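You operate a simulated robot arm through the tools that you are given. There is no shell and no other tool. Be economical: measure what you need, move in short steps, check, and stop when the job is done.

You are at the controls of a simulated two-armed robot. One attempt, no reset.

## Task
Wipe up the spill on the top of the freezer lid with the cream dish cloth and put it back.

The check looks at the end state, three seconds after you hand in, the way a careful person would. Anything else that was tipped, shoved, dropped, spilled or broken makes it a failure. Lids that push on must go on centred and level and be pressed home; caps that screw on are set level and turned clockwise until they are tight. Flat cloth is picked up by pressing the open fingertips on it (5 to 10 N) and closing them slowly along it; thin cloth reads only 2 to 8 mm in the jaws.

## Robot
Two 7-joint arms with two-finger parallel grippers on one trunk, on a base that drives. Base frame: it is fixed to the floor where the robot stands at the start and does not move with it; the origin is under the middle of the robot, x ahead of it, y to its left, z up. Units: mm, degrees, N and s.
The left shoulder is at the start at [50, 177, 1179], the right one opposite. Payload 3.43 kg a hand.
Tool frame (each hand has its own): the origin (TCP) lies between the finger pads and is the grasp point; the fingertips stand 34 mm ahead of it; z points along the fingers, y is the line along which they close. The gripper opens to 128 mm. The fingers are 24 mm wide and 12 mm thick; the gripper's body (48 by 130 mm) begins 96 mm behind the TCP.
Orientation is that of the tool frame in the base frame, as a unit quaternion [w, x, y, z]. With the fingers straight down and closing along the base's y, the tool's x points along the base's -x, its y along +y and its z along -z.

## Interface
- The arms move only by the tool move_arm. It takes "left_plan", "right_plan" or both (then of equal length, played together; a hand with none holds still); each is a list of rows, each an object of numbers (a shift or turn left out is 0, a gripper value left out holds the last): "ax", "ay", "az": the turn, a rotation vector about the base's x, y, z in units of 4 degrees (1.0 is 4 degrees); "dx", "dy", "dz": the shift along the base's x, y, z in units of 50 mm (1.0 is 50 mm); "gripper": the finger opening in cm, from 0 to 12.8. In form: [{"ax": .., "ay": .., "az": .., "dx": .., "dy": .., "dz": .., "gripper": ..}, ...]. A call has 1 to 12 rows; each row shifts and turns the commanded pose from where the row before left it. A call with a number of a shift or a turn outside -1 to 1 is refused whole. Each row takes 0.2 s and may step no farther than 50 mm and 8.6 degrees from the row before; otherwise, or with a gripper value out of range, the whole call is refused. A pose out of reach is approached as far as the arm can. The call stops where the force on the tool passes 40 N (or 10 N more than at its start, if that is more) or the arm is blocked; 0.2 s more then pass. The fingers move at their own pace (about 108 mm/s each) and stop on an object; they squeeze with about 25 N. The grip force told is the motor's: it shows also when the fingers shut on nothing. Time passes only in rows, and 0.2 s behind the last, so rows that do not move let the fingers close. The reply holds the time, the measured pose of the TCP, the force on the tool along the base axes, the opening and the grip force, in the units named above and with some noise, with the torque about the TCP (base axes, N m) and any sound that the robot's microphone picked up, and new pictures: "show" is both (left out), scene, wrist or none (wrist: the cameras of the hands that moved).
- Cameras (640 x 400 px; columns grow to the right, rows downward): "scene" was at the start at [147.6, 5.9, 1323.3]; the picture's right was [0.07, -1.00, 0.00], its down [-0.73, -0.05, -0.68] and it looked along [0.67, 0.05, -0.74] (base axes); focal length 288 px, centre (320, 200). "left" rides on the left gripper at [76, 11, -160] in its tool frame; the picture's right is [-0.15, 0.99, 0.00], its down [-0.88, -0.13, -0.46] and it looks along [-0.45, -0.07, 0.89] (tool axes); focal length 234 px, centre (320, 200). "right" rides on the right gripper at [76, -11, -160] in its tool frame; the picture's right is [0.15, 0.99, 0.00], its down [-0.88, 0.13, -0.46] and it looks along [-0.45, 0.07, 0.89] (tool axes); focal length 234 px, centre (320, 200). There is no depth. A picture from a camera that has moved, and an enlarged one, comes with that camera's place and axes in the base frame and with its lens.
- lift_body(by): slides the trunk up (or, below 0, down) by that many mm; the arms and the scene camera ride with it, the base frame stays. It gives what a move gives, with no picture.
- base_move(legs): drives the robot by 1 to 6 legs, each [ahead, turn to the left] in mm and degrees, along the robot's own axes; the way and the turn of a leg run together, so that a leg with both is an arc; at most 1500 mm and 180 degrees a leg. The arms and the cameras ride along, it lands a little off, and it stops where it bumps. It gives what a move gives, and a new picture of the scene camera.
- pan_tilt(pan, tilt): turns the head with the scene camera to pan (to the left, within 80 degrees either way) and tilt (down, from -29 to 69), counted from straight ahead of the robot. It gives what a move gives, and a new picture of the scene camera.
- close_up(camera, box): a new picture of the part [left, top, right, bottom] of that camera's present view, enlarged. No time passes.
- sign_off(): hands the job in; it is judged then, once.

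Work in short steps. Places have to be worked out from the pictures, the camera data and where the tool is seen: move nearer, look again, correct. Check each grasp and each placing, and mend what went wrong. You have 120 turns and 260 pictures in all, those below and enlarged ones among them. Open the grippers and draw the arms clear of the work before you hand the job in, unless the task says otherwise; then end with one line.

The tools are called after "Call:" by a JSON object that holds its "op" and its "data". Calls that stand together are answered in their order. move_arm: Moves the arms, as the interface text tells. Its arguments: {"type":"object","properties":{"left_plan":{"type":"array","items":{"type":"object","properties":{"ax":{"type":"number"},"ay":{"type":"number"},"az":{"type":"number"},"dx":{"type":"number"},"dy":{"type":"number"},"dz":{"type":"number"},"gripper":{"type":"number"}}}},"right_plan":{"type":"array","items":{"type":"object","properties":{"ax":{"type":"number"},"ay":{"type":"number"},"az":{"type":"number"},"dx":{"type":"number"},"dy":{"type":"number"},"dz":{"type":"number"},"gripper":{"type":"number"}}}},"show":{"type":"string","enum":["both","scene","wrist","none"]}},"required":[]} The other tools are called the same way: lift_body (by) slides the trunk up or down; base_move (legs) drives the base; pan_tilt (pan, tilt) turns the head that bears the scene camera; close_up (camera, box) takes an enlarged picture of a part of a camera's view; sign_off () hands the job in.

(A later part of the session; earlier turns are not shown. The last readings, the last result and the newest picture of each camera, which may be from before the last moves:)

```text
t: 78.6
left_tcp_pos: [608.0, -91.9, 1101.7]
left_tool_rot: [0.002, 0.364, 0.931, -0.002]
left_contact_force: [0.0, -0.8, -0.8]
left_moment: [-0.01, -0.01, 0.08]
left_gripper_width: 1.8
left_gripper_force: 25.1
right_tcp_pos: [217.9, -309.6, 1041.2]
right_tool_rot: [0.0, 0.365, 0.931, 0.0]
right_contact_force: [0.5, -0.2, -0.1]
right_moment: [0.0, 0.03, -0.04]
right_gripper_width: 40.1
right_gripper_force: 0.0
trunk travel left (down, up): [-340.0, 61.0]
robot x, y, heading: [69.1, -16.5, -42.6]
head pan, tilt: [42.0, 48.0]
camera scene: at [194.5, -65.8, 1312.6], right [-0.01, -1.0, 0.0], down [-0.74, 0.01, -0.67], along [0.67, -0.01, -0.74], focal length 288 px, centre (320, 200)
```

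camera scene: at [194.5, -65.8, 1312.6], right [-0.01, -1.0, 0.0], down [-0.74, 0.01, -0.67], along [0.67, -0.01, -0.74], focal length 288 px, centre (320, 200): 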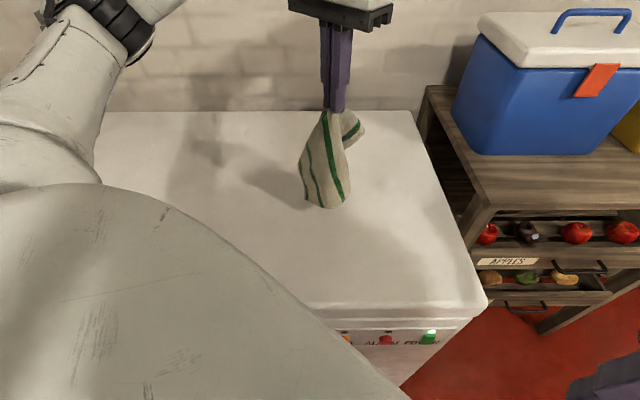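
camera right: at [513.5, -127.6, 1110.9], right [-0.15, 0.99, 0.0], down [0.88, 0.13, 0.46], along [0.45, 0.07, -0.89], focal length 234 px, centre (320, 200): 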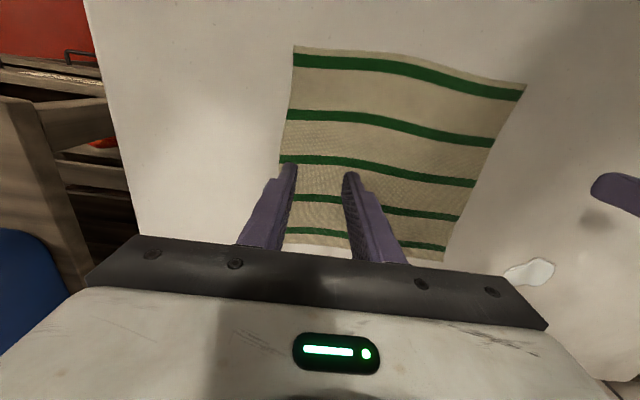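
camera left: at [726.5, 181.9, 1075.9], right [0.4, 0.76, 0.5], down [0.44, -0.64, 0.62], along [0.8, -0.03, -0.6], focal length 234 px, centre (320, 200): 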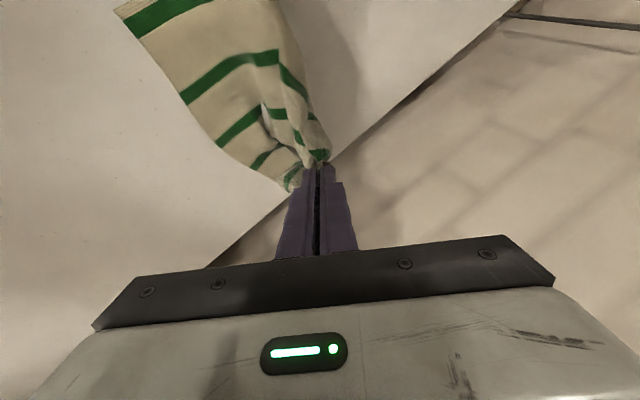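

The cloth hangs just clear of the lid. I turn the tool back by 18°, go above the home's near-right corner, then lay the cloth down while moving toward (635, 35).

Call:
{"op": "move_arm", "data": {"left_plan": [{"az": 0.9, "dx": -0.45, "dy": -0.16}, {"az": 0.9, "dx": -0.45, "dy": -0.16}, {"az": 0.9, "dx": -0.45, "dy": -0.16}, {"az": 0.9, "dx": -0.45, "dy": -0.16}, {"az": 0.9, "dx": -0.4, "dy": -0.16}, {"dz": -0.7}, {"dz": -0.7}, {"dz": -0.4}, {}], "show": "both"}}

```text
t: 80.6
left_tcp_pos: [497.1, -132.4, 1010.2]
left_tool_rot: [0.003, 0.213, 0.977, -0.002]
left_contact_force: [0.7, -0.5, 0.1]
left_moment: [-0.03, -0.03, -0.02]
left_gripper_width: 2.3
left_gripper_force: 24.7
right_tcp_pos: [217.3, -308.3, 1039.7]
right_tool_rot: [0.0, 0.365, 0.931, 0.0]
right_contact_force: [-0.2, -0.5, -0.1]
right_moment: [0.01, 0.0, -0.02]
right_gripper_width: 39.7
right_gripper_force: 0.1
trunk travel left (down, up): [-340.0, 61.0]
robot x, y, heading: [66.8, -15.5, -42.7]
head pan, tilt: [42.0, 48.0]
camera scene: at [194.5, -65.8, 1312.6], right [-0.01, -1.0, 0.0], down [-0.74, 0.01, -0.67], along [0.67, -0.01, -0.74], focal length 288 px, centre (320, 200)
camera left: at [432.6, -90.4, 1170.5], right [0.55, 0.84, 0.0], down [0.74, -0.48, 0.46], along [0.38, -0.25, -0.89], focal length 234 px, centre (320, 200)
```

scene: 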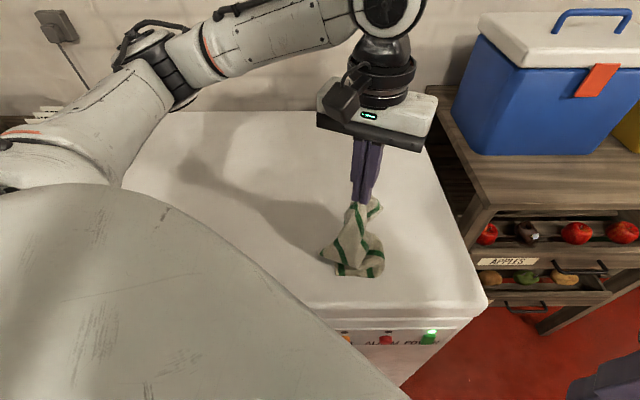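
left: 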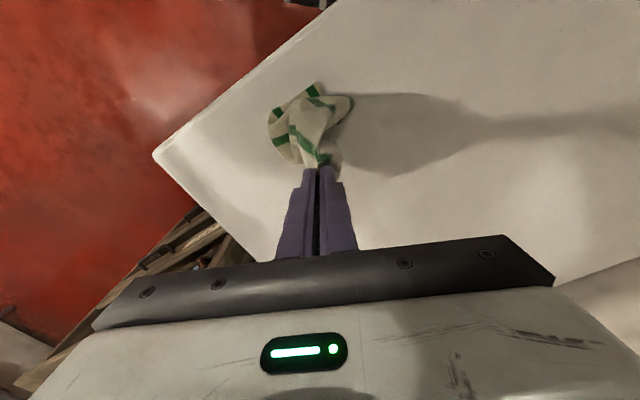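

The tail is gathered on the lid. Now I draw diagonally to (635, 35) while lowering.

Call:
{"op": "move_arm", "data": {"left_plan": [{"dz": -0.5, "dx": 0.2, "dy": 0.2}, {"dz": -0.5, "dx": 0.35, "dy": 0.4}, {"dz": -0.5, "dx": 0.45, "dy": 0.55}, {"dz": -0.4, "dx": 0.45, "dy": 0.55}, {"dz": -0.3, "dx": 0.45, "dy": 0.55}, {"dz": -0.2, "dx": 0.45, "dy": 0.55}, {"dx": 0.4, "dy": 0.5}, {}], "show": "both"}}

```text
t: 82.4
left_tcp_pos: [635.9, 31.3, 890.6]
left_tool_rot: [0.002, 0.214, 0.977, -0.002]
left_contact_force: [-0.7, -0.8, 0.6]
left_moment: [-0.01, -0.02, -0.05]
left_gripper_width: 2.2
left_gripper_force: 25.2
right_tcp_pos: [217.1, -309.5, 1040.4]
right_tool_rot: [0.0, 0.365, 0.931, 0.0]
right_contact_force: [-0.7, 0.0, 0.3]
right_moment: [0.01, 0.0, 0.0]
right_gripper_width: 40.0
right_gripper_force: 0.0
trunk travel left (down, up): [-340.0, 61.0]
robot x, y, heading: [63.3, -16.4, -42.5]
head pan, tilt: [42.0, 48.0]
camera scene: at [194.4, -65.9, 1312.6], right [-0.01, -1.0, 0.0], down [-0.74, 0.01, -0.67], along [0.67, -0.01, -0.74], focal length 288 px, centre (320, 200)
camera left: at [570.5, 73.4, 1050.0], right [0.55, 0.84, 0.0], down [0.74, -0.48, 0.46], along [0.39, -0.25, -0.89], focal length 234 px, centre (320, 200)
```

scene: 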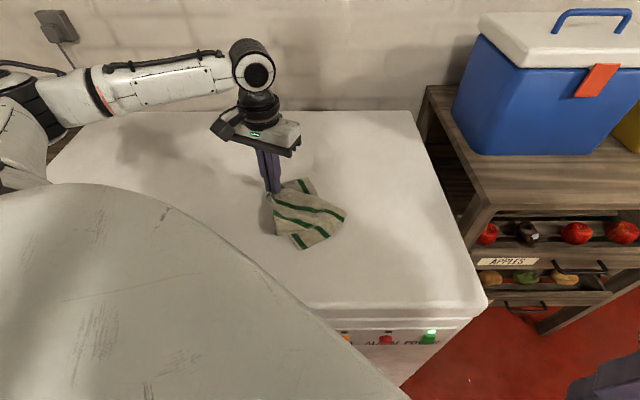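
left: 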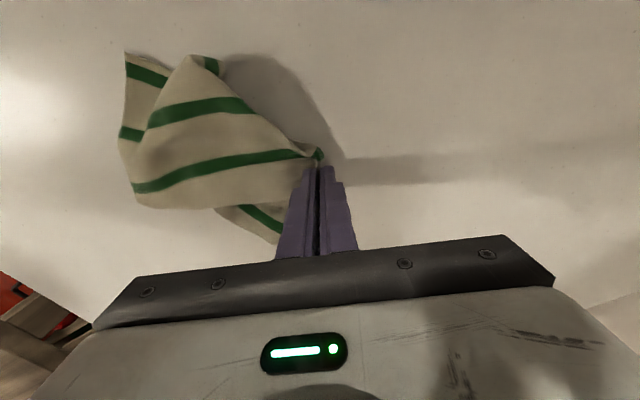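

The cloth is laid partly folded at home. I release it, lift clear, and look at it to plan the tidy-up.

Call:
{"op": "move_arm", "data": {"left_plan": [{"dz": -0.08}, {"gripper": 2.5}, {"gripper": 2.5}, {"dz": 0.6}, {"dz": 0.9}, {"dz": 0.9, "dx": 0.5, "dy": 0.7}, {"dx": 0.5, "dy": 0.7}, {"dx": 0.3, "dy": 0.7}, {}], "show": "scene"}}

Call:
{"op": "close_up", "data": {"camera": "scene", "box": [216, 140, 408, 260]}}

Call:
{"op": "close_up", "data": {"camera": "left", "box": [0, 0, 640, 400]}}

```text
refused: row 6 steps farther than a row can; nothing moved
```

```text
3.33 times, centred on (312, 200) of scene
camera zoom: at [194.4, -65.9, 1312.6], right [-0.01, -1.0, 0.0], down [-0.74, 0.01, -0.67], along [0.67, -0.01, -0.74], focal length 961 px, centre (347, 200)
```

zoom: 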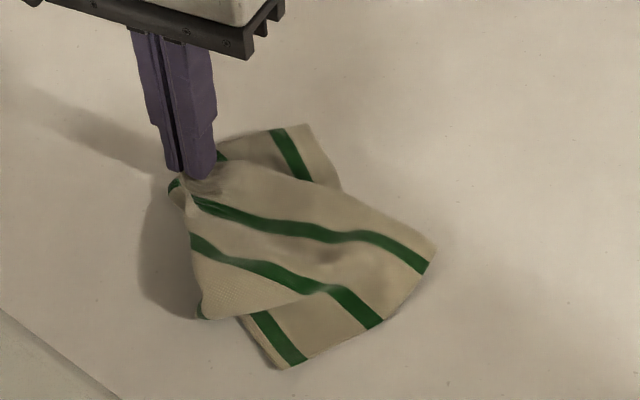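

```text
1.00 times, centred on (320, 200) of left
camera zoom: at [570.5, 73.4, 1050.0], right [0.55, 0.84, 0.0], down [0.74, -0.48, 0.46], along [0.39, -0.25, -0.89], focal length 234 px, centre (320, 200)
```

zoom: 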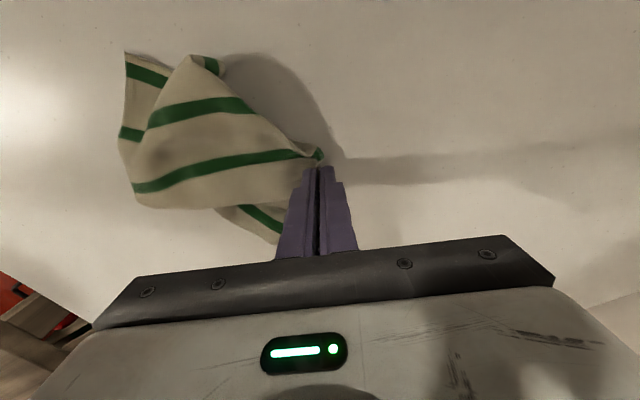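

One row was too long, so I resend with smaller steps.

Call:
{"op": "move_arm", "data": {"left_plan": [{"dz": -0.08}, {"gripper": 2.5}, {"gripper": 2.5}, {"dz": 0.6}, {"dz": 0.9}, {"dz": 0.9}, {"dx": 0.5, "dy": 0.7}, {"dx": 0.5, "dy": 0.7}, {"dx": 0.3, "dy": 0.7}, {}], "show": "both"}}

Call:
{"op": "close_up", "data": {"camera": "scene", "box": [216, 140, 408, 260]}}

```text
t: 84.6
left_tcp_pos: [700.9, 138.3, 1005.6]
left_tool_rot: [0.002, 0.214, 0.977, -0.001]
left_contact_force: [0.7, -0.3, -0.3]
left_moment: [-0.01, 0.01, 0.01]
left_gripper_width: 24.9
left_gripper_force: 0.1
right_tcp_pos: [217.8, -308.5, 1039.8]
right_tool_rot: [0.0, 0.364, 0.931, 0.0]
right_contact_force: [-0.5, 0.5, 1.5]
right_moment: [-0.02, -0.01, -0.03]
right_gripper_width: 39.7
right_gripper_force: 0.0
trunk travel left (down, up): [-340.0, 61.0]
robot x, y, heading: [68.8, -19.3, -42.7]
head pan, tilt: [42.0, 48.0]
camera scene: at [194.6, -66.0, 1312.6], right [-0.01, -1.0, 0.0], down [-0.74, 0.01, -0.67], along [0.67, -0.01, -0.74], focal length 288 px, centre (320, 200)
camera left: at [636.3, 180.6, 1166.7], right [0.55, 0.84, 0.0], down [0.74, -0.49, 0.46], along [0.38, -0.25, -0.89], focal length 234 px, centre (320, 200)
```

scene: 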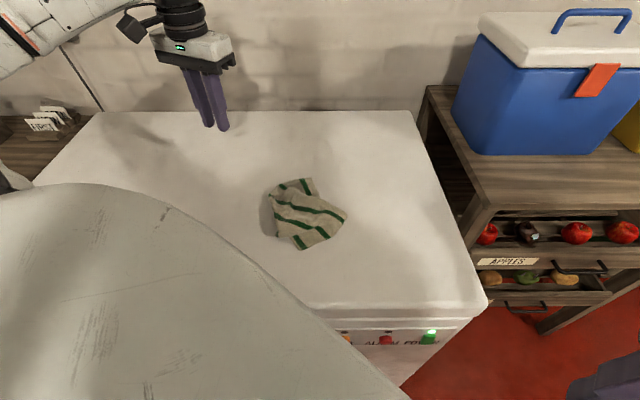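
left: 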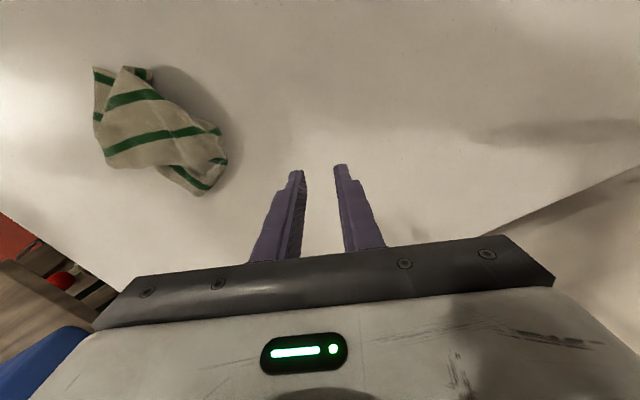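

```text
3.33 times, centred on (312, 200) of scene
camera zoom: at [194.6, -66.0, 1312.6], right [-0.01, -1.0, 0.0], down [-0.74, 0.01, -0.67], along [0.67, -0.01, -0.74], focal length 961 px, centre (347, 200)
```

zoom: 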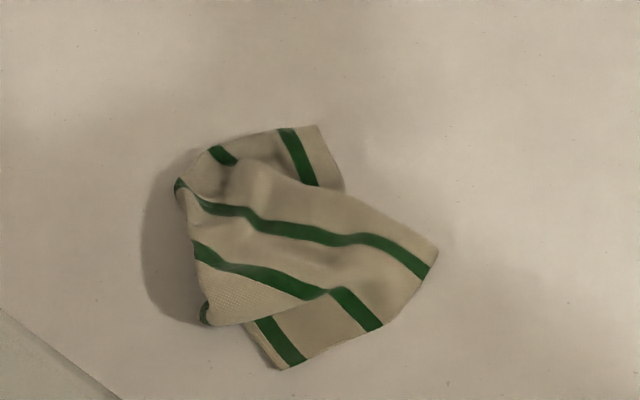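

The cloth is home (its centre is about (580, −47), against the original (599, −39)) but folded. I will pull out its far flap: move over (668, −42) and come down near it.

Call:
{"op": "move_arm", "data": {"left_plan": [{"dy": -0.9, "dx": -0.16}, {"dy": -0.9, "dx": -0.16}, {"dy": -0.9, "dx": -0.17}, {"dy": -0.9, "dx": -0.17}, {"dz": -0.9}, {"dz": -0.9}, {}], "show": "both"}}

Call:
{"op": "close_up", "data": {"camera": "scene", "box": [60, 90, 300, 240]}}

```text
t: 86.2
left_tcp_pos: [666.5, -41.5, 915.4]
left_tool_rot: [0.003, 0.214, 0.977, -0.002]
left_contact_force: [0.3, -0.1, 0.1]
left_moment: [-0.01, 0.0, 0.04]
left_gripper_width: 25.2
left_gripper_force: 0.1
right_tcp_pos: [216.3, -309.6, 1040.5]
right_tool_rot: [0.0, 0.365, 0.931, 0.0]
right_contact_force: [-0.8, 0.7, 0.3]
right_moment: [-0.05, -0.02, -0.02]
right_gripper_width: 40.2
right_gripper_force: 0.0
trunk travel left (down, up): [-340.0, 61.0]
robot x, y, heading: [61.6, -15.1, -42.4]
head pan, tilt: [42.0, 48.0]
camera scene: at [194.4, -65.7, 1312.6], right [-0.01, -1.0, 0.0], down [-0.74, 0.01, -0.67], along [0.67, -0.01, -0.74], focal length 288 px, centre (320, 200)
camera left: at [602.3, 0.6, 1076.6], right [0.55, 0.84, 0.0], down [0.74, -0.48, 0.46], along [0.39, -0.25, -0.89], focal length 234 px, centre (320, 200)
```

scene: 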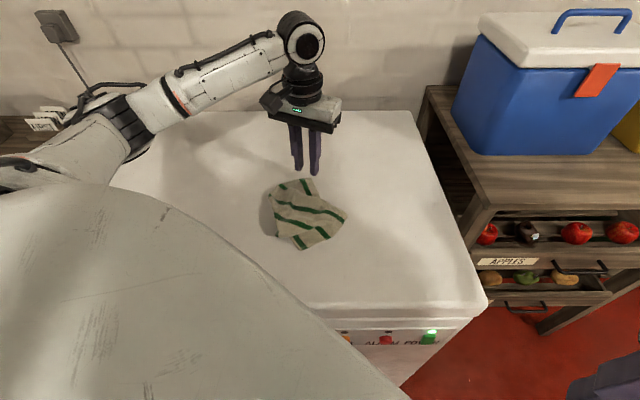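
left: 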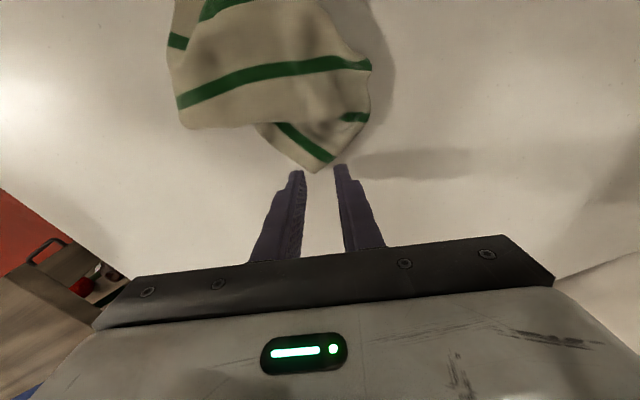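

```text
2.67 times, centred on (180, 165) of scene
camera zoom: at [194.4, -65.7, 1312.6], right [-0.01, -1.0, 0.0], down [-0.74, 0.01, -0.67], along [0.67, -0.01, -0.74], focal length 769 px, centre (693, 293)
```

zoom: 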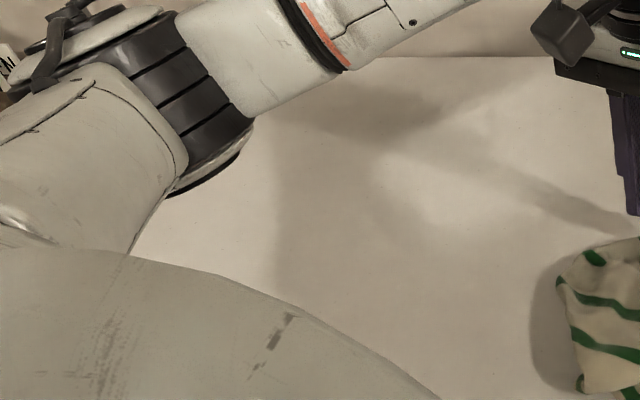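

The flap's corner lies right under the tips; I shift inward by about 22 mm to (649, −29) and press down to contact.

Call:
{"op": "move_arm", "data": {"left_plan": [{"dx": -0.36, "dy": 0.24}, {"dz": -0.3}, {"dz": -0.16}, {"dz": -0.08}, {"dz": -0.06}, {}], "show": "wrist"}}

```text
t: 87.6
left_tcp_pos: [649.7, -28.9, 887.4]
left_tool_rot: [0.003, 0.214, 0.977, -0.001]
left_contact_force: [-0.5, -0.4, -0.8]
left_moment: [-0.02, -0.02, 0.02]
left_gripper_width: 25.0
left_gripper_force: 0.1
right_tcp_pos: [218.3, -309.2, 1040.4]
right_tool_rot: [0.0, 0.364, 0.931, 0.0]
right_contact_force: [0.3, -1.5, 0.6]
right_moment: [0.02, -0.02, -0.02]
right_gripper_width: 39.7
right_gripper_force: 0.0
trunk travel left (down, up): [-340.0, 61.0]
robot x, y, heading: [63.5, -15.4, -42.5]
head pan, tilt: [42.0, 48.0]
camera left: at [583.6, 13.0, 1048.0], right [0.55, 0.84, 0.0], down [0.74, -0.48, 0.46], along [0.38, -0.25, -0.89], focal length 234 px, centre (320, 200)
```

left: 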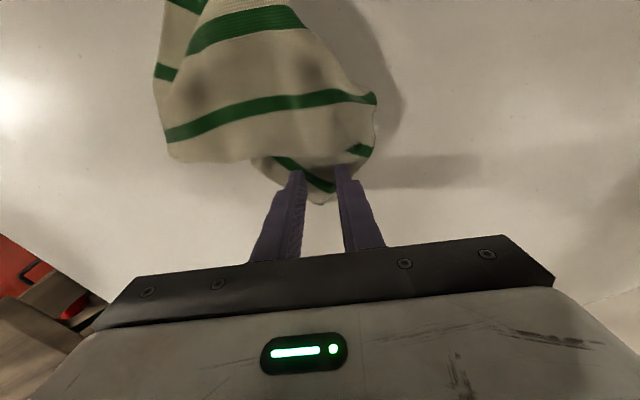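

Both tips are over the flap corner. I press down 4–5 mm more and close slowly.

Call:
{"op": "move_arm", "data": {"left_plan": [{"dz": -0.06}, {"dz": -0.04}, {"dz": -0.03}, {"gripper": 2.1}, {"gripper": 1.7}, {"gripper": 1.3}, {"gripper": 0.9}, {"gripper": 0.5}, {"gripper": 0}, {}, {}], "show": "wrist"}}

```text
t: 90.0
left_tcp_pos: [647.4, -29.6, 883.7]
left_tool_rot: [0.005, 0.213, 0.977, -0.001]
left_contact_force: [0.0, -4.4, 28.5]
left_moment: [-0.2, 0.05, 0.02]
left_gripper_width: 2.3
left_gripper_force: 25.3
right_tcp_pos: [215.8, -309.3, 1040.7]
right_tool_rot: [0.001, 0.365, 0.931, 0.0]
right_contact_force: [-0.7, 0.7, 0.5]
right_moment: [-0.01, -0.02, -0.01]
right_gripper_width: 40.2
right_gripper_force: 0.0
trunk travel left (down, up): [-340.0, 61.0]
robot x, y, heading: [64.2, -19.6, -42.6]
head pan, tilt: [42.0, 48.0]
camera left: at [581.7, 12.5, 1044.0], right [0.55, 0.84, 0.0], down [0.74, -0.48, 0.46], along [0.39, -0.25, -0.89], focal length 234 px, centre (320, 200)
```

left: 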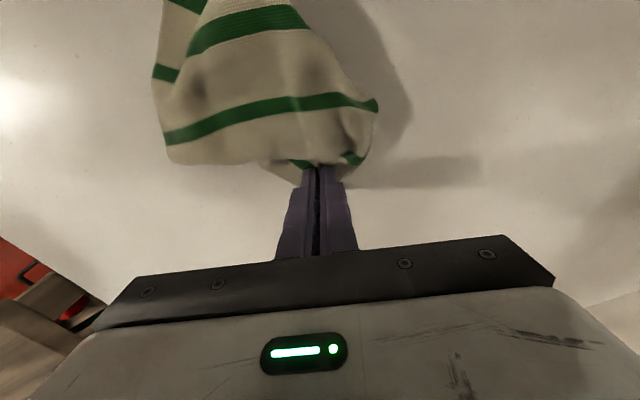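

Pinched (2.3 mm). I drag the flap outward along the lid toward +x and slightly +y, and look.

Call:
{"op": "move_arm", "data": {"left_plan": [{"dz": 0.12}, {"dx": 0.4, "dy": 0.1}, {"dx": 0.4, "dy": 0.1}, {"dx": 0.4, "dy": 0.1}, {}], "show": "both"}}

Call:
{"op": "close_up", "data": {"camera": "scene", "box": [216, 120, 408, 240]}}

```text
t: 91.2
left_tcp_pos: [708.9, -14.1, 886.3]
left_tool_rot: [0.001, 0.214, 0.977, -0.002]
left_contact_force: [0.1, 1.2, 0.5]
left_moment: [0.01, -0.03, -0.05]
left_gripper_width: 2.0
left_gripper_force: 25.6
right_tcp_pos: [216.3, -308.1, 1041.3]
right_tool_rot: [-0.001, 0.365, 0.931, 0.0]
right_contact_force: [-0.1, 0.5, 0.7]
right_moment: [-0.02, 0.0, 0.0]
right_gripper_width: 39.9
right_gripper_force: 0.0
trunk travel left (down, up): [-340.0, 61.0]
robot x, y, heading: [64.6, -18.3, -42.5]
head pan, tilt: [42.0, 48.0]
camera scene: at [194.4, -65.7, 1312.6], right [-0.01, -1.0, 0.0], down [-0.74, 0.01, -0.67], along [0.67, -0.01, -0.74], focal length 288 px, centre (320, 200)
camera left: at [644.3, 27.8, 1045.7], right [0.55, 0.84, 0.0], down [0.74, -0.48, 0.46], along [0.38, -0.25, -0.89], focal length 234 px, centre (320, 200)
```

scene: 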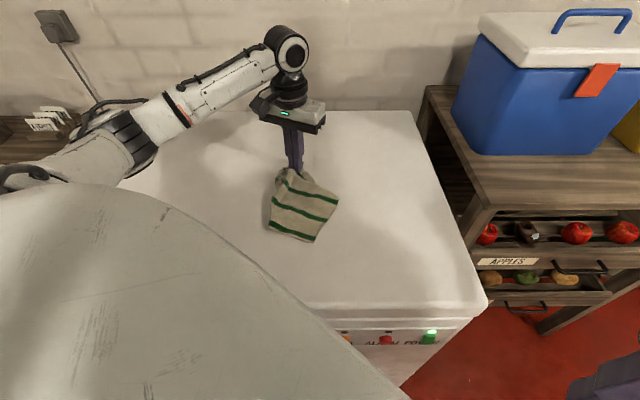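
left: 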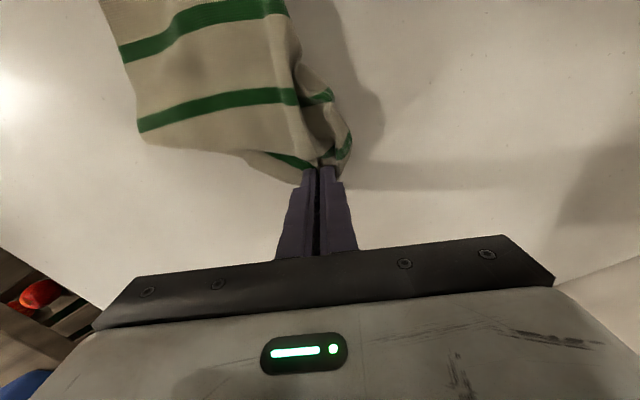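

```text
3.33 times, centred on (312, 180) of scene
camera zoom: at [194.4, -65.7, 1312.6], right [-0.01, -1.0, 0.0], down [-0.74, 0.01, -0.67], along [0.67, -0.01, -0.74], focal length 961 px, centre (347, 267)
```

zoom: 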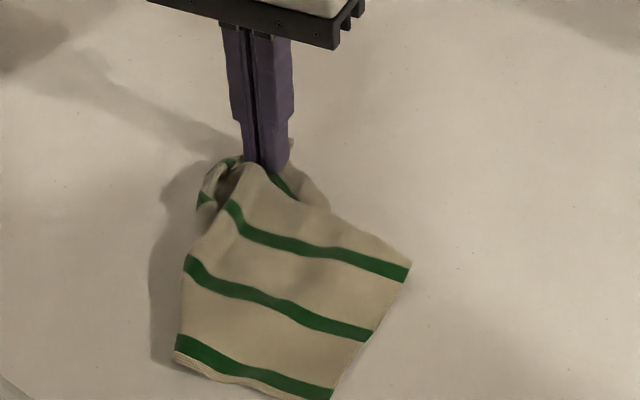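

That unfolded the near half nicely. The pinch is at the far-left corner, whose home is about (712, 78), so I pull it there.

Call:
{"op": "move_arm", "data": {"left_plan": [{"dx": 0.1, "dy": 0.5}, {"dx": 0.1, "dy": 0.5}, {"dx": 0.1, "dy": 0.5}, {"dx": 0.1, "dy": 0.3}, {}], "show": "both"}}

Call:
{"op": "close_up", "data": {"camera": "scene", "box": [216, 120, 408, 240]}}

```text
t: 92.4
left_tcp_pos: [728.6, 74.3, 886.7]
left_tool_rot: [0.002, 0.214, 0.977, -0.002]
left_contact_force: [0.8, 0.0, 0.1]
left_moment: [0.0, -0.01, 0.05]
left_gripper_width: 2.5
left_gripper_force: 24.9
right_tcp_pos: [216.8, -308.5, 1039.7]
right_tool_rot: [0.0, 0.365, 0.931, 0.0]
right_contact_force: [0.4, -0.8, 0.3]
right_moment: [0.0, 0.02, 0.03]
right_gripper_width: 39.5
right_gripper_force: 0.1
trunk travel left (down, up): [-340.0, 61.0]
robot x, y, heading: [68.7, -14.7, -42.4]
head pan, tilt: [42.0, 48.0]
camera scene: at [194.4, -65.9, 1312.6], right [-0.01, -1.0, 0.0], down [-0.74, 0.01, -0.67], along [0.67, -0.01, -0.74], focal length 288 px, centre (320, 200)
camera left: at [663.8, 116.6, 1045.8], right [0.55, 0.84, 0.0], down [0.74, -0.48, 0.46], along [0.39, -0.25, -0.89], focal length 234 px, centre (320, 200)
```

scene: 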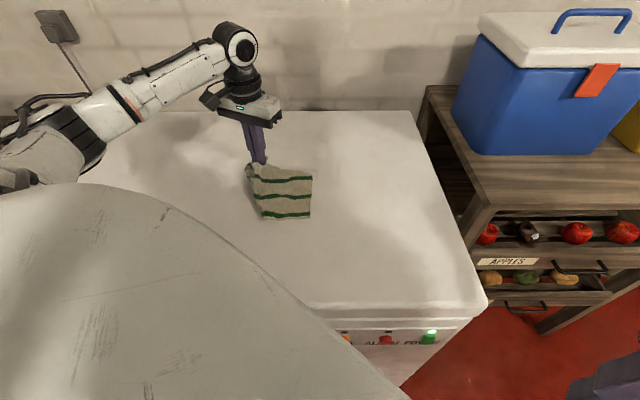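
left: 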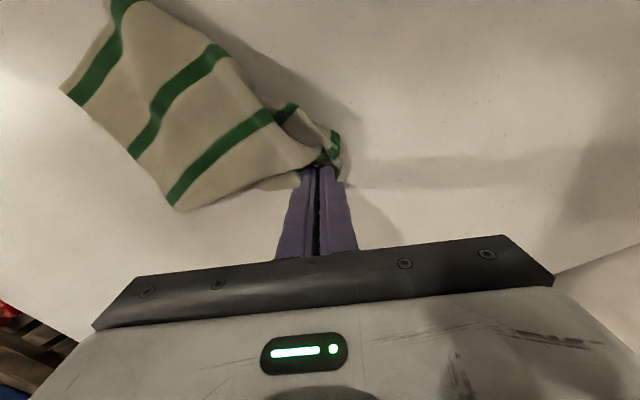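

```text
3.33 times, centred on (312, 180) of scene
camera zoom: at [194.4, -65.9, 1312.6], right [-0.01, -1.0, 0.0], down [-0.74, 0.01, -0.67], along [0.67, -0.01, -0.74], focal length 961 px, centre (347, 267)
```

zoom: 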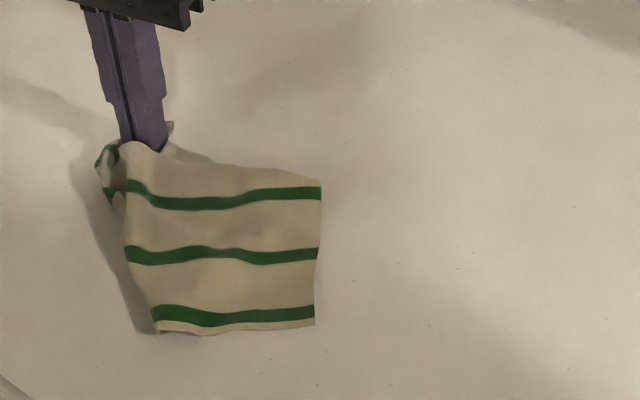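

Three stripes lie flat, but the far part is folded under. I lift the pinched far-left corner high and carry it away to peel the folded part out, then lower it.

Call:
{"op": "move_arm", "data": {"left_plan": [{"dz": 0.8}, {"dz": 0.8}, {"dz": 0.8}, {"dz": 0.8}, {"dz": 0.5}, {}, {}], "show": "both"}}

Call:
{"op": "close_up", "data": {"camera": "scene", "box": [200, 80, 392, 200]}}

```text
t: 94.0
left_tcp_pos: [729.5, 75.5, 1071.4]
left_tool_rot: [0.001, 0.214, 0.977, -0.002]
left_contact_force: [-0.3, -0.6, -1.1]
left_moment: [0.02, 0.02, -0.07]
left_gripper_width: 2.1
left_gripper_force: 25.3
right_tcp_pos: [217.1, -309.0, 1040.7]
right_tool_rot: [0.0, 0.366, 0.931, 0.0]
right_contact_force: [0.1, 0.4, -0.1]
right_moment: [-0.01, -0.01, 0.02]
right_gripper_width: 40.2
right_gripper_force: 0.0
trunk travel left (down, up): [-340.0, 61.0]
robot x, y, heading: [62.6, -21.2, -42.1]
head pan, tilt: [42.0, 48.0]
camera scene: at [194.5, -65.8, 1312.6], right [-0.01, -1.0, 0.0], down [-0.74, 0.01, -0.67], along [0.67, -0.01, -0.74], focal length 288 px, centre (320, 200)
camera left: at [664.9, 117.8, 1232.1], right [0.55, 0.84, 0.0], down [0.74, -0.48, 0.46], along [0.38, -0.25, -0.89], focal length 234 px, centre (320, 200)
```

scene: 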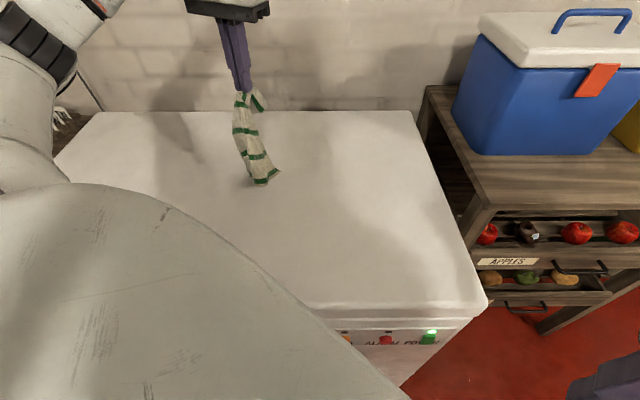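
left: 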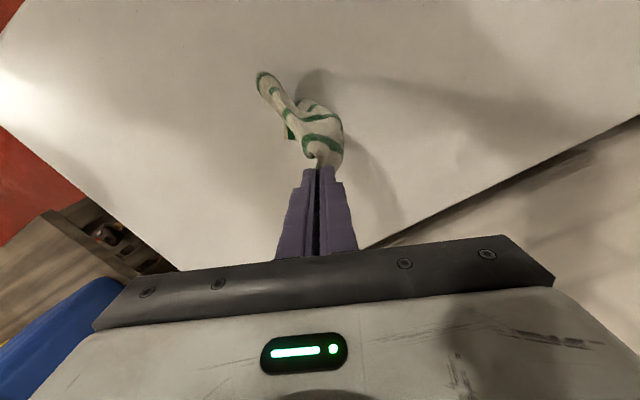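

```text
3.33 times, centred on (296, 140) of scene
camera zoom: at [194.5, -65.8, 1312.6], right [-0.01, -1.0, 0.0], down [-0.74, 0.01, -0.67], along [0.67, -0.01, -0.74], focal length 961 px, centre (400, 400)
```

zoom: 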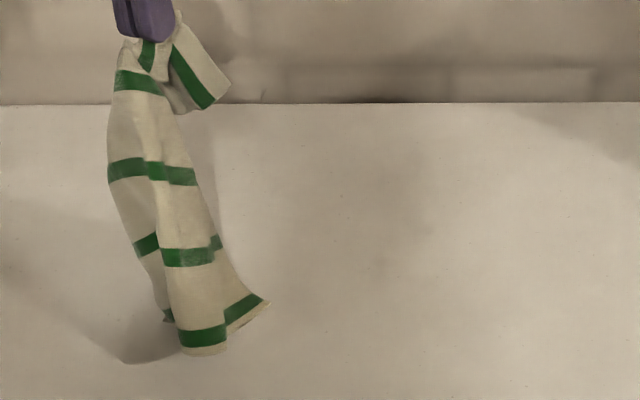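

The cloth now hangs unfolded, held near the middle of its far edge with the stripes level. I carry it to x≈495 so its near edge touches down at home, then lay it toward +x.

Call:
{"op": "move_arm", "data": {"left_plan": [{"dz": 0.4}, {"dx": -0.8, "dy": -0.4}, {"dx": -0.8, "dy": -0.4}, {"dx": -0.8, "dy": -0.4}, {"dx": -0.8, "dy": -0.4}, {"dx": -0.8, "dy": -0.4}, {"dx": -0.7, "dy": -0.3}, {}, {"dz": -0.6}, {}], "show": "scene"}}

Call:
{"op": "move_arm", "data": {"left_plan": [{"dz": -0.5, "dx": 0.3}, {"dz": -0.6, "dx": 0.4}, {"dz": -0.6, "dx": 0.55}, {"dz": -0.6, "dx": 0.6}, {"dz": -0.5, "dx": 0.65}, {"dz": -0.4, "dx": 0.7}, {"dz": -0.2, "dx": 0.7}, {"dx": 0.5}, {}], "show": "both"}}

Call:
{"op": "close_up", "data": {"camera": "scene", "box": [216, 130, 408, 250]}}

```text
t: 96.2
left_tcp_pos: [493.5, -40.1, 1063.3]
left_tool_rot: [0.003, 0.214, 0.977, -0.001]
left_contact_force: [-0.7, 1.0, -0.1]
left_moment: [-0.01, 0.01, -0.01]
left_gripper_width: 2.3
left_gripper_force: 25.4
right_tcp_pos: [216.5, -307.6, 1041.8]
right_tool_rot: [0.0, 0.364, 0.931, 0.0]
right_contact_force: [0.7, -0.2, 0.5]
right_moment: [0.0, 0.01, 0.0]
right_gripper_width: 39.9
right_gripper_force: 0.1
trunk travel left (down, up): [-340.0, 61.0]
robot x, y, heading: [63.7, -21.7, -42.5]
head pan, tilt: [42.0, 48.0]
camera scene: at [194.4, -65.8, 1312.6], right [-0.01, -1.0, 0.0], down [-0.74, 0.01, -0.67], along [0.67, -0.01, -0.74], focal length 288 px, centre (320, 200)
```

scene: 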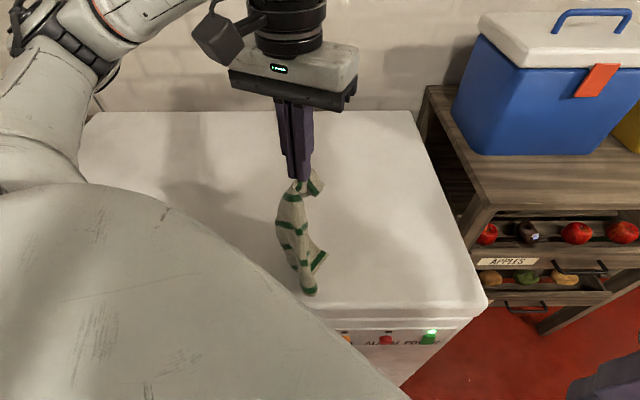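

```text
t: 98.2
left_tcp_pos: [714.3, -39.5, 892.2]
left_tool_rot: [0.002, 0.214, 0.977, -0.001]
left_contact_force: [-0.3, 0.8, 0.3]
left_moment: [-0.01, 0.0, 0.0]
left_gripper_width: 2.0
left_gripper_force: 25.1
right_tcp_pos: [217.4, -307.8, 1040.6]
right_tool_rot: [0.0, 0.365, 0.931, 0.0]
right_contact_force: [-0.2, -0.3, -0.2]
right_moment: [-0.04, 0.03, -0.03]
right_gripper_width: 39.9
right_gripper_force: 0.0
trunk travel left (down, up): [-340.0, 61.0]
robot x, y, heading: [67.1, -16.2, -42.3]
head pan, tilt: [42.0, 48.0]
camera scene: at [194.4, -65.7, 1312.6], right [-0.01, -1.0, 0.0], down [-0.74, 0.01, -0.67], along [0.67, -0.01, -0.74], focal length 288 px, centre (320, 200)
camera left: at [648.7, 2.6, 1052.6], right [0.55, 0.84, 0.0], down [0.74, -0.48, 0.46], along [0.38, -0.25, -0.89], focal length 234 px, centre (320, 200)
```

scene: 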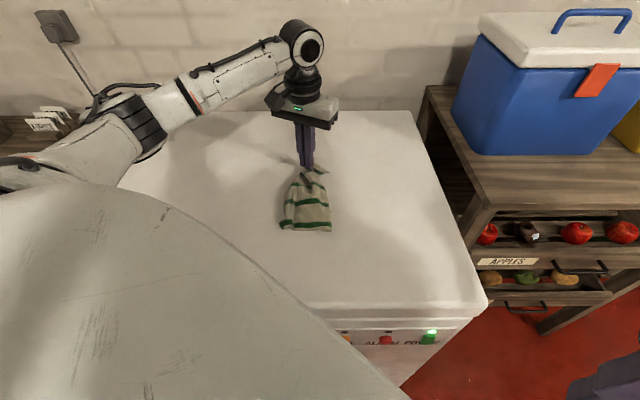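
left: 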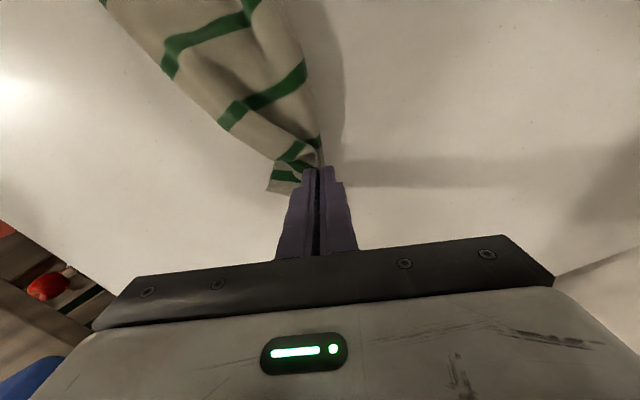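

```text
3.33 times, centred on (312, 190) of scene
camera zoom: at [194.4, -65.7, 1312.6], right [-0.01, -1.0, 0.0], down [-0.74, 0.01, -0.67], along [0.67, -0.01, -0.74], focal length 961 px, centre (347, 233)
```

zoom: 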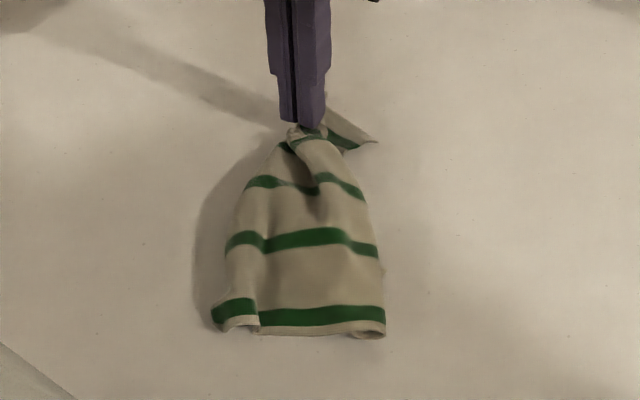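

Better: it is laid lengthwise with all stripes in order, but narrowed by side folds. I release, back off and inspect from the wrist camera before pulling the sides out.

Call:
{"op": "move_arm", "data": {"left_plan": [{"dz": -0.1}, {"gripper": 2.5}, {"gripper": 2.5}, {"dz": 0.6}, {"dz": 0.9}, {"dz": 0.9}, {"dx": -0.7, "dz": 0.5}, {"dx": -0.7, "dz": 0.5}, {"dx": -0.5, "dz": 0.5}, {}], "show": "both"}}

```text
t: 100.4
left_tcp_pos: [619.3, -39.8, 1084.5]
left_tool_rot: [0.001, 0.214, 0.977, -0.002]
left_contact_force: [1.1, 0.0, 0.3]
left_moment: [-0.03, 0.01, 0.01]
left_gripper_width: 25.0
left_gripper_force: 0.0
right_tcp_pos: [217.6, -309.7, 1040.4]
right_tool_rot: [0.0, 0.365, 0.931, 0.0]
right_contact_force: [-0.4, -0.1, -0.1]
right_moment: [0.02, 0.0, -0.02]
right_gripper_width: 40.1
right_gripper_force: 0.1
trunk travel left (down, up): [-340.0, 61.0]
robot x, y, heading: [63.1, -16.9, -42.5]
head pan, tilt: [42.0, 48.0]
camera scene: at [194.7, -65.7, 1312.5], right [-0.01, -1.0, 0.0], down [-0.74, 0.01, -0.67], along [0.67, -0.01, -0.74], focal length 288 px, centre (320, 200)
camera left: at [554.1, 1.1, 1245.3], right [0.55, 0.84, 0.0], down [0.74, -0.48, 0.46], along [0.38, -0.25, -0.89], focal length 234 px, centre (320, 200)
```

scene: 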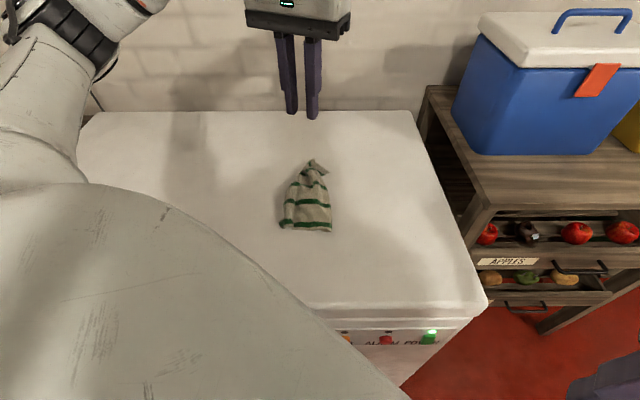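
left: 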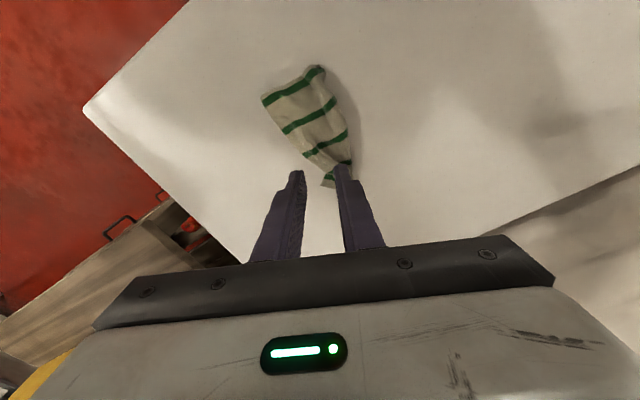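

Call:
{"op": "close_up", "data": {"camera": "left", "box": [240, 50, 400, 200]}}

Call:
{"op": "close_up", "data": {"camera": "scene", "box": [248, 145, 360, 245]}}

```text
2.67 times, centred on (320, 125) of left
camera zoom: at [554.1, 1.1, 1245.3], right [0.55, 0.84, 0.0], down [0.74, -0.48, 0.46], along [0.38, -0.25, -0.89], focal length 624 px, centre (320, 400)
```

zoom: 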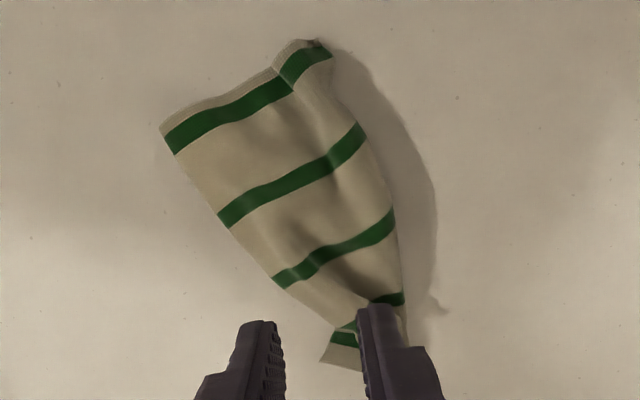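

```text
4.00 times, centred on (304, 195) of scene
camera zoom: at [194.7, -65.7, 1312.5], right [-0.01, -1.0, 0.0], down [-0.74, 0.01, -0.67], along [0.67, -0.01, -0.74], focal length 1153 px, centre (384, 220)
```

zoom: 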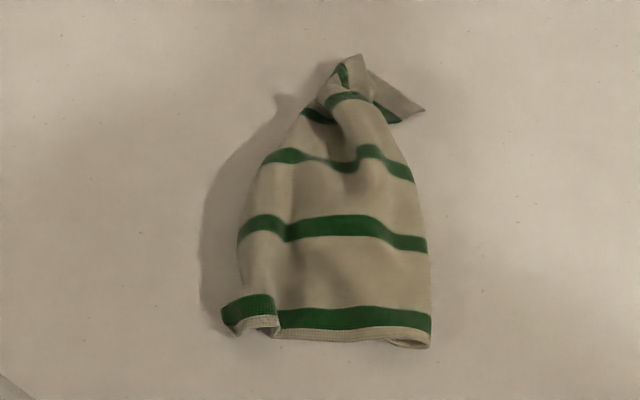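

Each side is folded under by about 55 mm. I will unfold the left side by pinching near the left fold line, lifting so the under-flap hangs free, then lowering while moving inward so the flap lands outward. First I go down over (600, −22).

Call:
{"op": "move_arm", "data": {"left_plan": [{"dx": -0.38, "dy": 0.36}, {"dz": -0.9}, {"dz": -0.9}, {"dz": -0.9}, {"dz": -0.9}, {"dz": -0.1}, {}], "show": "wrist"}}

```text
t: 102.0
left_tcp_pos: [598.3, -22.5, 897.6]
left_tool_rot: [0.002, 0.214, 0.977, -0.001]
left_contact_force: [-0.2, 0.0, -0.6]
left_moment: [0.0, -0.01, -0.01]
left_gripper_width: 25.1
left_gripper_force: 0.0
right_tcp_pos: [217.5, -309.0, 1040.0]
right_tool_rot: [0.0, 0.365, 0.931, -0.001]
right_contact_force: [-0.4, -0.5, -0.2]
right_moment: [0.0, 0.0, -0.02]
right_gripper_width: 39.9
right_gripper_force: 0.0
trunk travel left (down, up): [-340.0, 61.0]
robot x, y, heading: [65.6, -17.3, -42.3]
head pan, tilt: [42.0, 48.0]
camera left: at [533.7, 19.4, 1058.2], right [0.55, 0.84, 0.0], down [0.74, -0.48, 0.46], along [0.39, -0.25, -0.89], focal length 234 px, centre (320, 200)
```

left: 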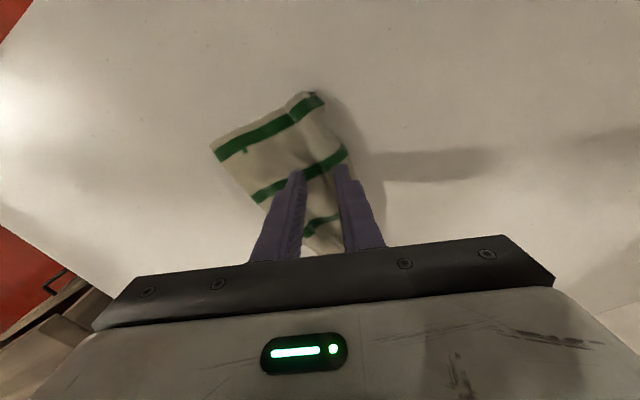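

Both tips are over cloth with the right-hand tip near the left fold line. I press and close slowly.

Call:
{"op": "move_arm", "data": {"left_plan": [{"dz": -0.1}, {"dz": -0.06}, {"dz": -0.06}, {"dz": -0.03, "gripper": 2.2}, {"gripper": 1.8}, {"gripper": 1.4}, {"gripper": 1.0}, {"gripper": 0.6}, {"gripper": 0}, {}, {}], "show": "none"}}

Call:
{"op": "move_arm", "data": {"left_plan": [{"dz": 0.5}, {"dz": 0.6}, {"dz": 0.6}, {"dz": 0.4}, {}], "show": "both"}}

Call:
{"op": "close_up", "data": {"camera": "scene", "box": [232, 125, 376, 245]}}

```text
t: 104.4
left_tcp_pos: [600.5, -23.5, 886.0]
left_tool_rot: [0.003, 0.213, 0.977, -0.002]
left_contact_force: [-0.2, -2.1, 14.8]
left_moment: [-0.2, -0.07, -0.03]
left_gripper_width: 2.5
left_gripper_force: 24.9
right_tcp_pos: [215.9, -310.5, 1041.5]
right_tool_rot: [0.0, 0.365, 0.931, 0.0]
right_contact_force: [0.4, 0.8, -0.2]
right_moment: [0.02, -0.03, 0.02]
right_gripper_width: 39.9
right_gripper_force: 0.0
trunk travel left (down, up): [-340.0, 61.0]
robot x, y, heading: [66.4, -16.5, -42.5]
head pan, tilt: [42.0, 48.0]
```

```text
t: 105.6
left_tcp_pos: [600.9, -22.9, 989.8]
left_tool_rot: [0.002, 0.213, 0.977, -0.001]
left_contact_force: [0.2, -0.4, 0.2]
left_moment: [-0.04, 0.0, -0.02]
left_gripper_width: 2.2
left_gripper_force: 25.2
right_tcp_pos: [216.9, -308.4, 1039.3]
right_tool_rot: [0.0, 0.365, 0.931, 0.0]
right_contact_force: [0.5, 1.3, -0.2]
right_moment: [-0.02, 0.02, 0.01]
right_gripper_width: 39.7
right_gripper_force: 0.0
trunk travel left (down, up): [-340.0, 61.0]
robot x, y, heading: [66.6, -19.8, -42.6]
head pan, tilt: [42.0, 48.0]
camera scene: at [194.5, -65.7, 1312.6], right [-0.01, -1.0, 0.0], down [-0.74, 0.01, -0.67], along [0.67, -0.01, -0.74], focal length 288 px, centre (320, 200)
camera left: at [535.6, 20.3, 1150.6], right [0.55, 0.84, 0.0], down [0.74, -0.48, 0.46], along [0.38, -0.25, -0.89], focal length 234 px, centre (320, 200)
```

scene: 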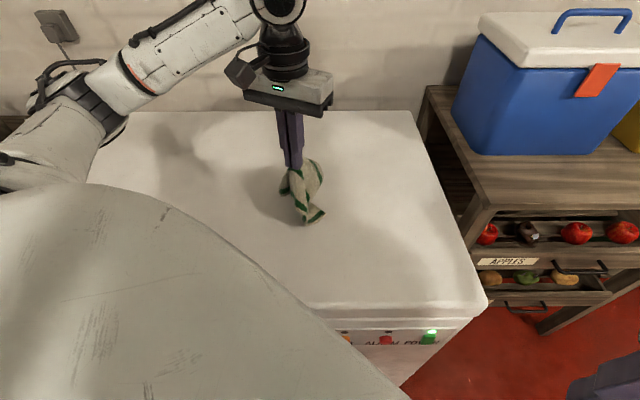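
left: 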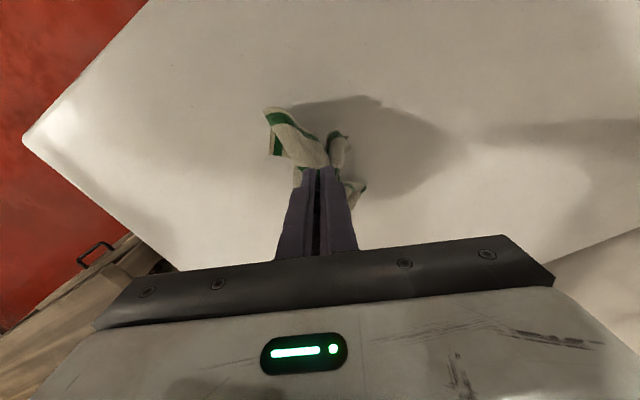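

```text
3.33 times, centred on (304, 185) of scene
camera zoom: at [194.5, -65.7, 1312.6], right [-0.01, -1.0, 0.0], down [-0.74, 0.01, -0.67], along [0.67, -0.01, -0.74], focal length 961 px, centre (373, 250)
```

zoom: 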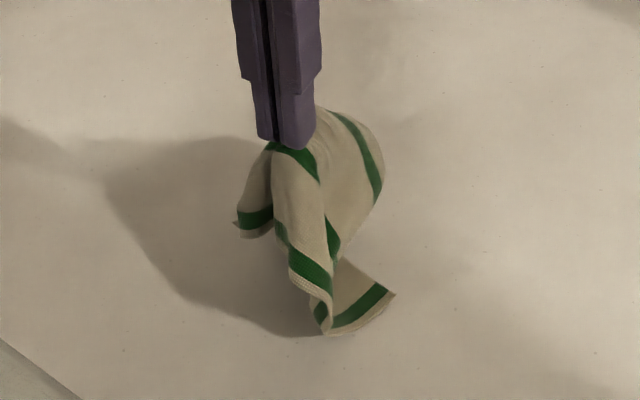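

The cloth is now held near its middle like an umbrella, with the flaps hanging free. I lift it fully, then lower it straight down at the home centre (600, −39) so the edges splay outward.

Call:
{"op": "move_arm", "data": {"left_plan": [{"dz": 0.8}, {"dz": 0.8, "dy": -0.3}, {}, {}, {"dz": -0.8}, {"dz": -0.8}, {"dz": -0.8}, {"dz": -0.8}, {"dz": -0.4}, {}], "show": "both"}}

Call:
{"op": "close_up", "data": {"camera": "scene", "box": [232, 125, 376, 245]}}

```text
t: 107.8
left_tcp_pos: [600.8, -37.5, 889.4]
left_tool_rot: [0.002, 0.214, 0.977, -0.002]
left_contact_force: [0.5, 0.3, 4.0]
left_moment: [-0.01, -0.01, -0.02]
left_gripper_width: 2.2
left_gripper_force: 24.7
right_tcp_pos: [217.5, -308.6, 1041.1]
right_tool_rot: [0.0, 0.366, 0.931, 0.0]
right_contact_force: [0.2, 0.2, -1.1]
right_moment: [0.0, -0.02, 0.0]
right_gripper_width: 39.9
right_gripper_force: 0.1
trunk travel left (down, up): [-340.0, 61.0]
robot x, y, heading: [67.1, -16.1, -42.7]
head pan, tilt: [42.0, 48.0]
camera scene: at [194.2, -65.7, 1312.7], right [-0.01, -1.0, 0.0], down [-0.74, 0.01, -0.67], along [0.67, -0.01, -0.74], focal length 288 px, centre (320, 200)
camera left: at [535.8, 4.7, 1049.7], right [0.55, 0.84, 0.0], down [0.74, -0.48, 0.46], along [0.39, -0.25, -0.89], focal length 234 px, centre (320, 200)
```

scene: 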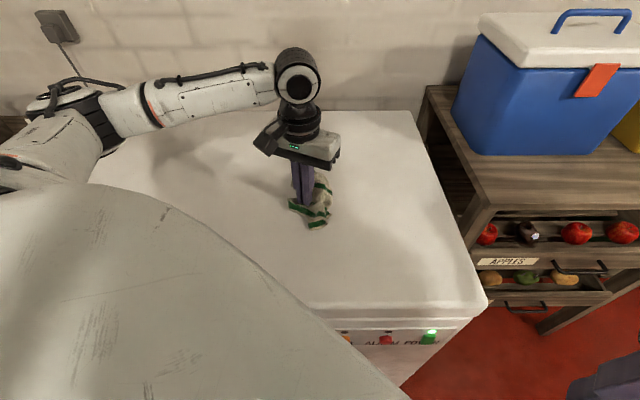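
left: 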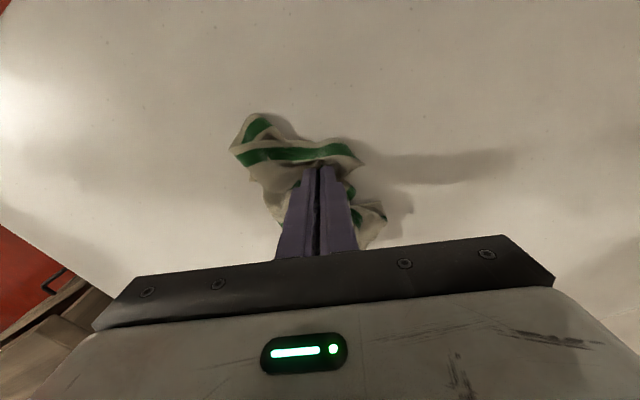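

```text
3.33 times, centred on (304, 185) of scene
camera zoom: at [194.2, -65.7, 1312.7], right [-0.01, -1.0, 0.0], down [-0.74, 0.01, -0.67], along [0.67, -0.01, -0.74], focal length 961 px, centre (373, 250)
```

zoom: 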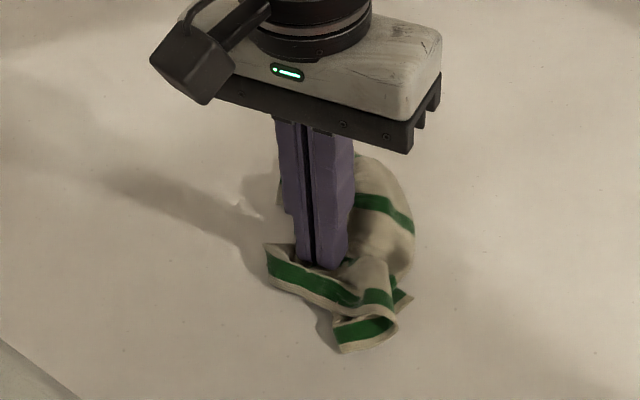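

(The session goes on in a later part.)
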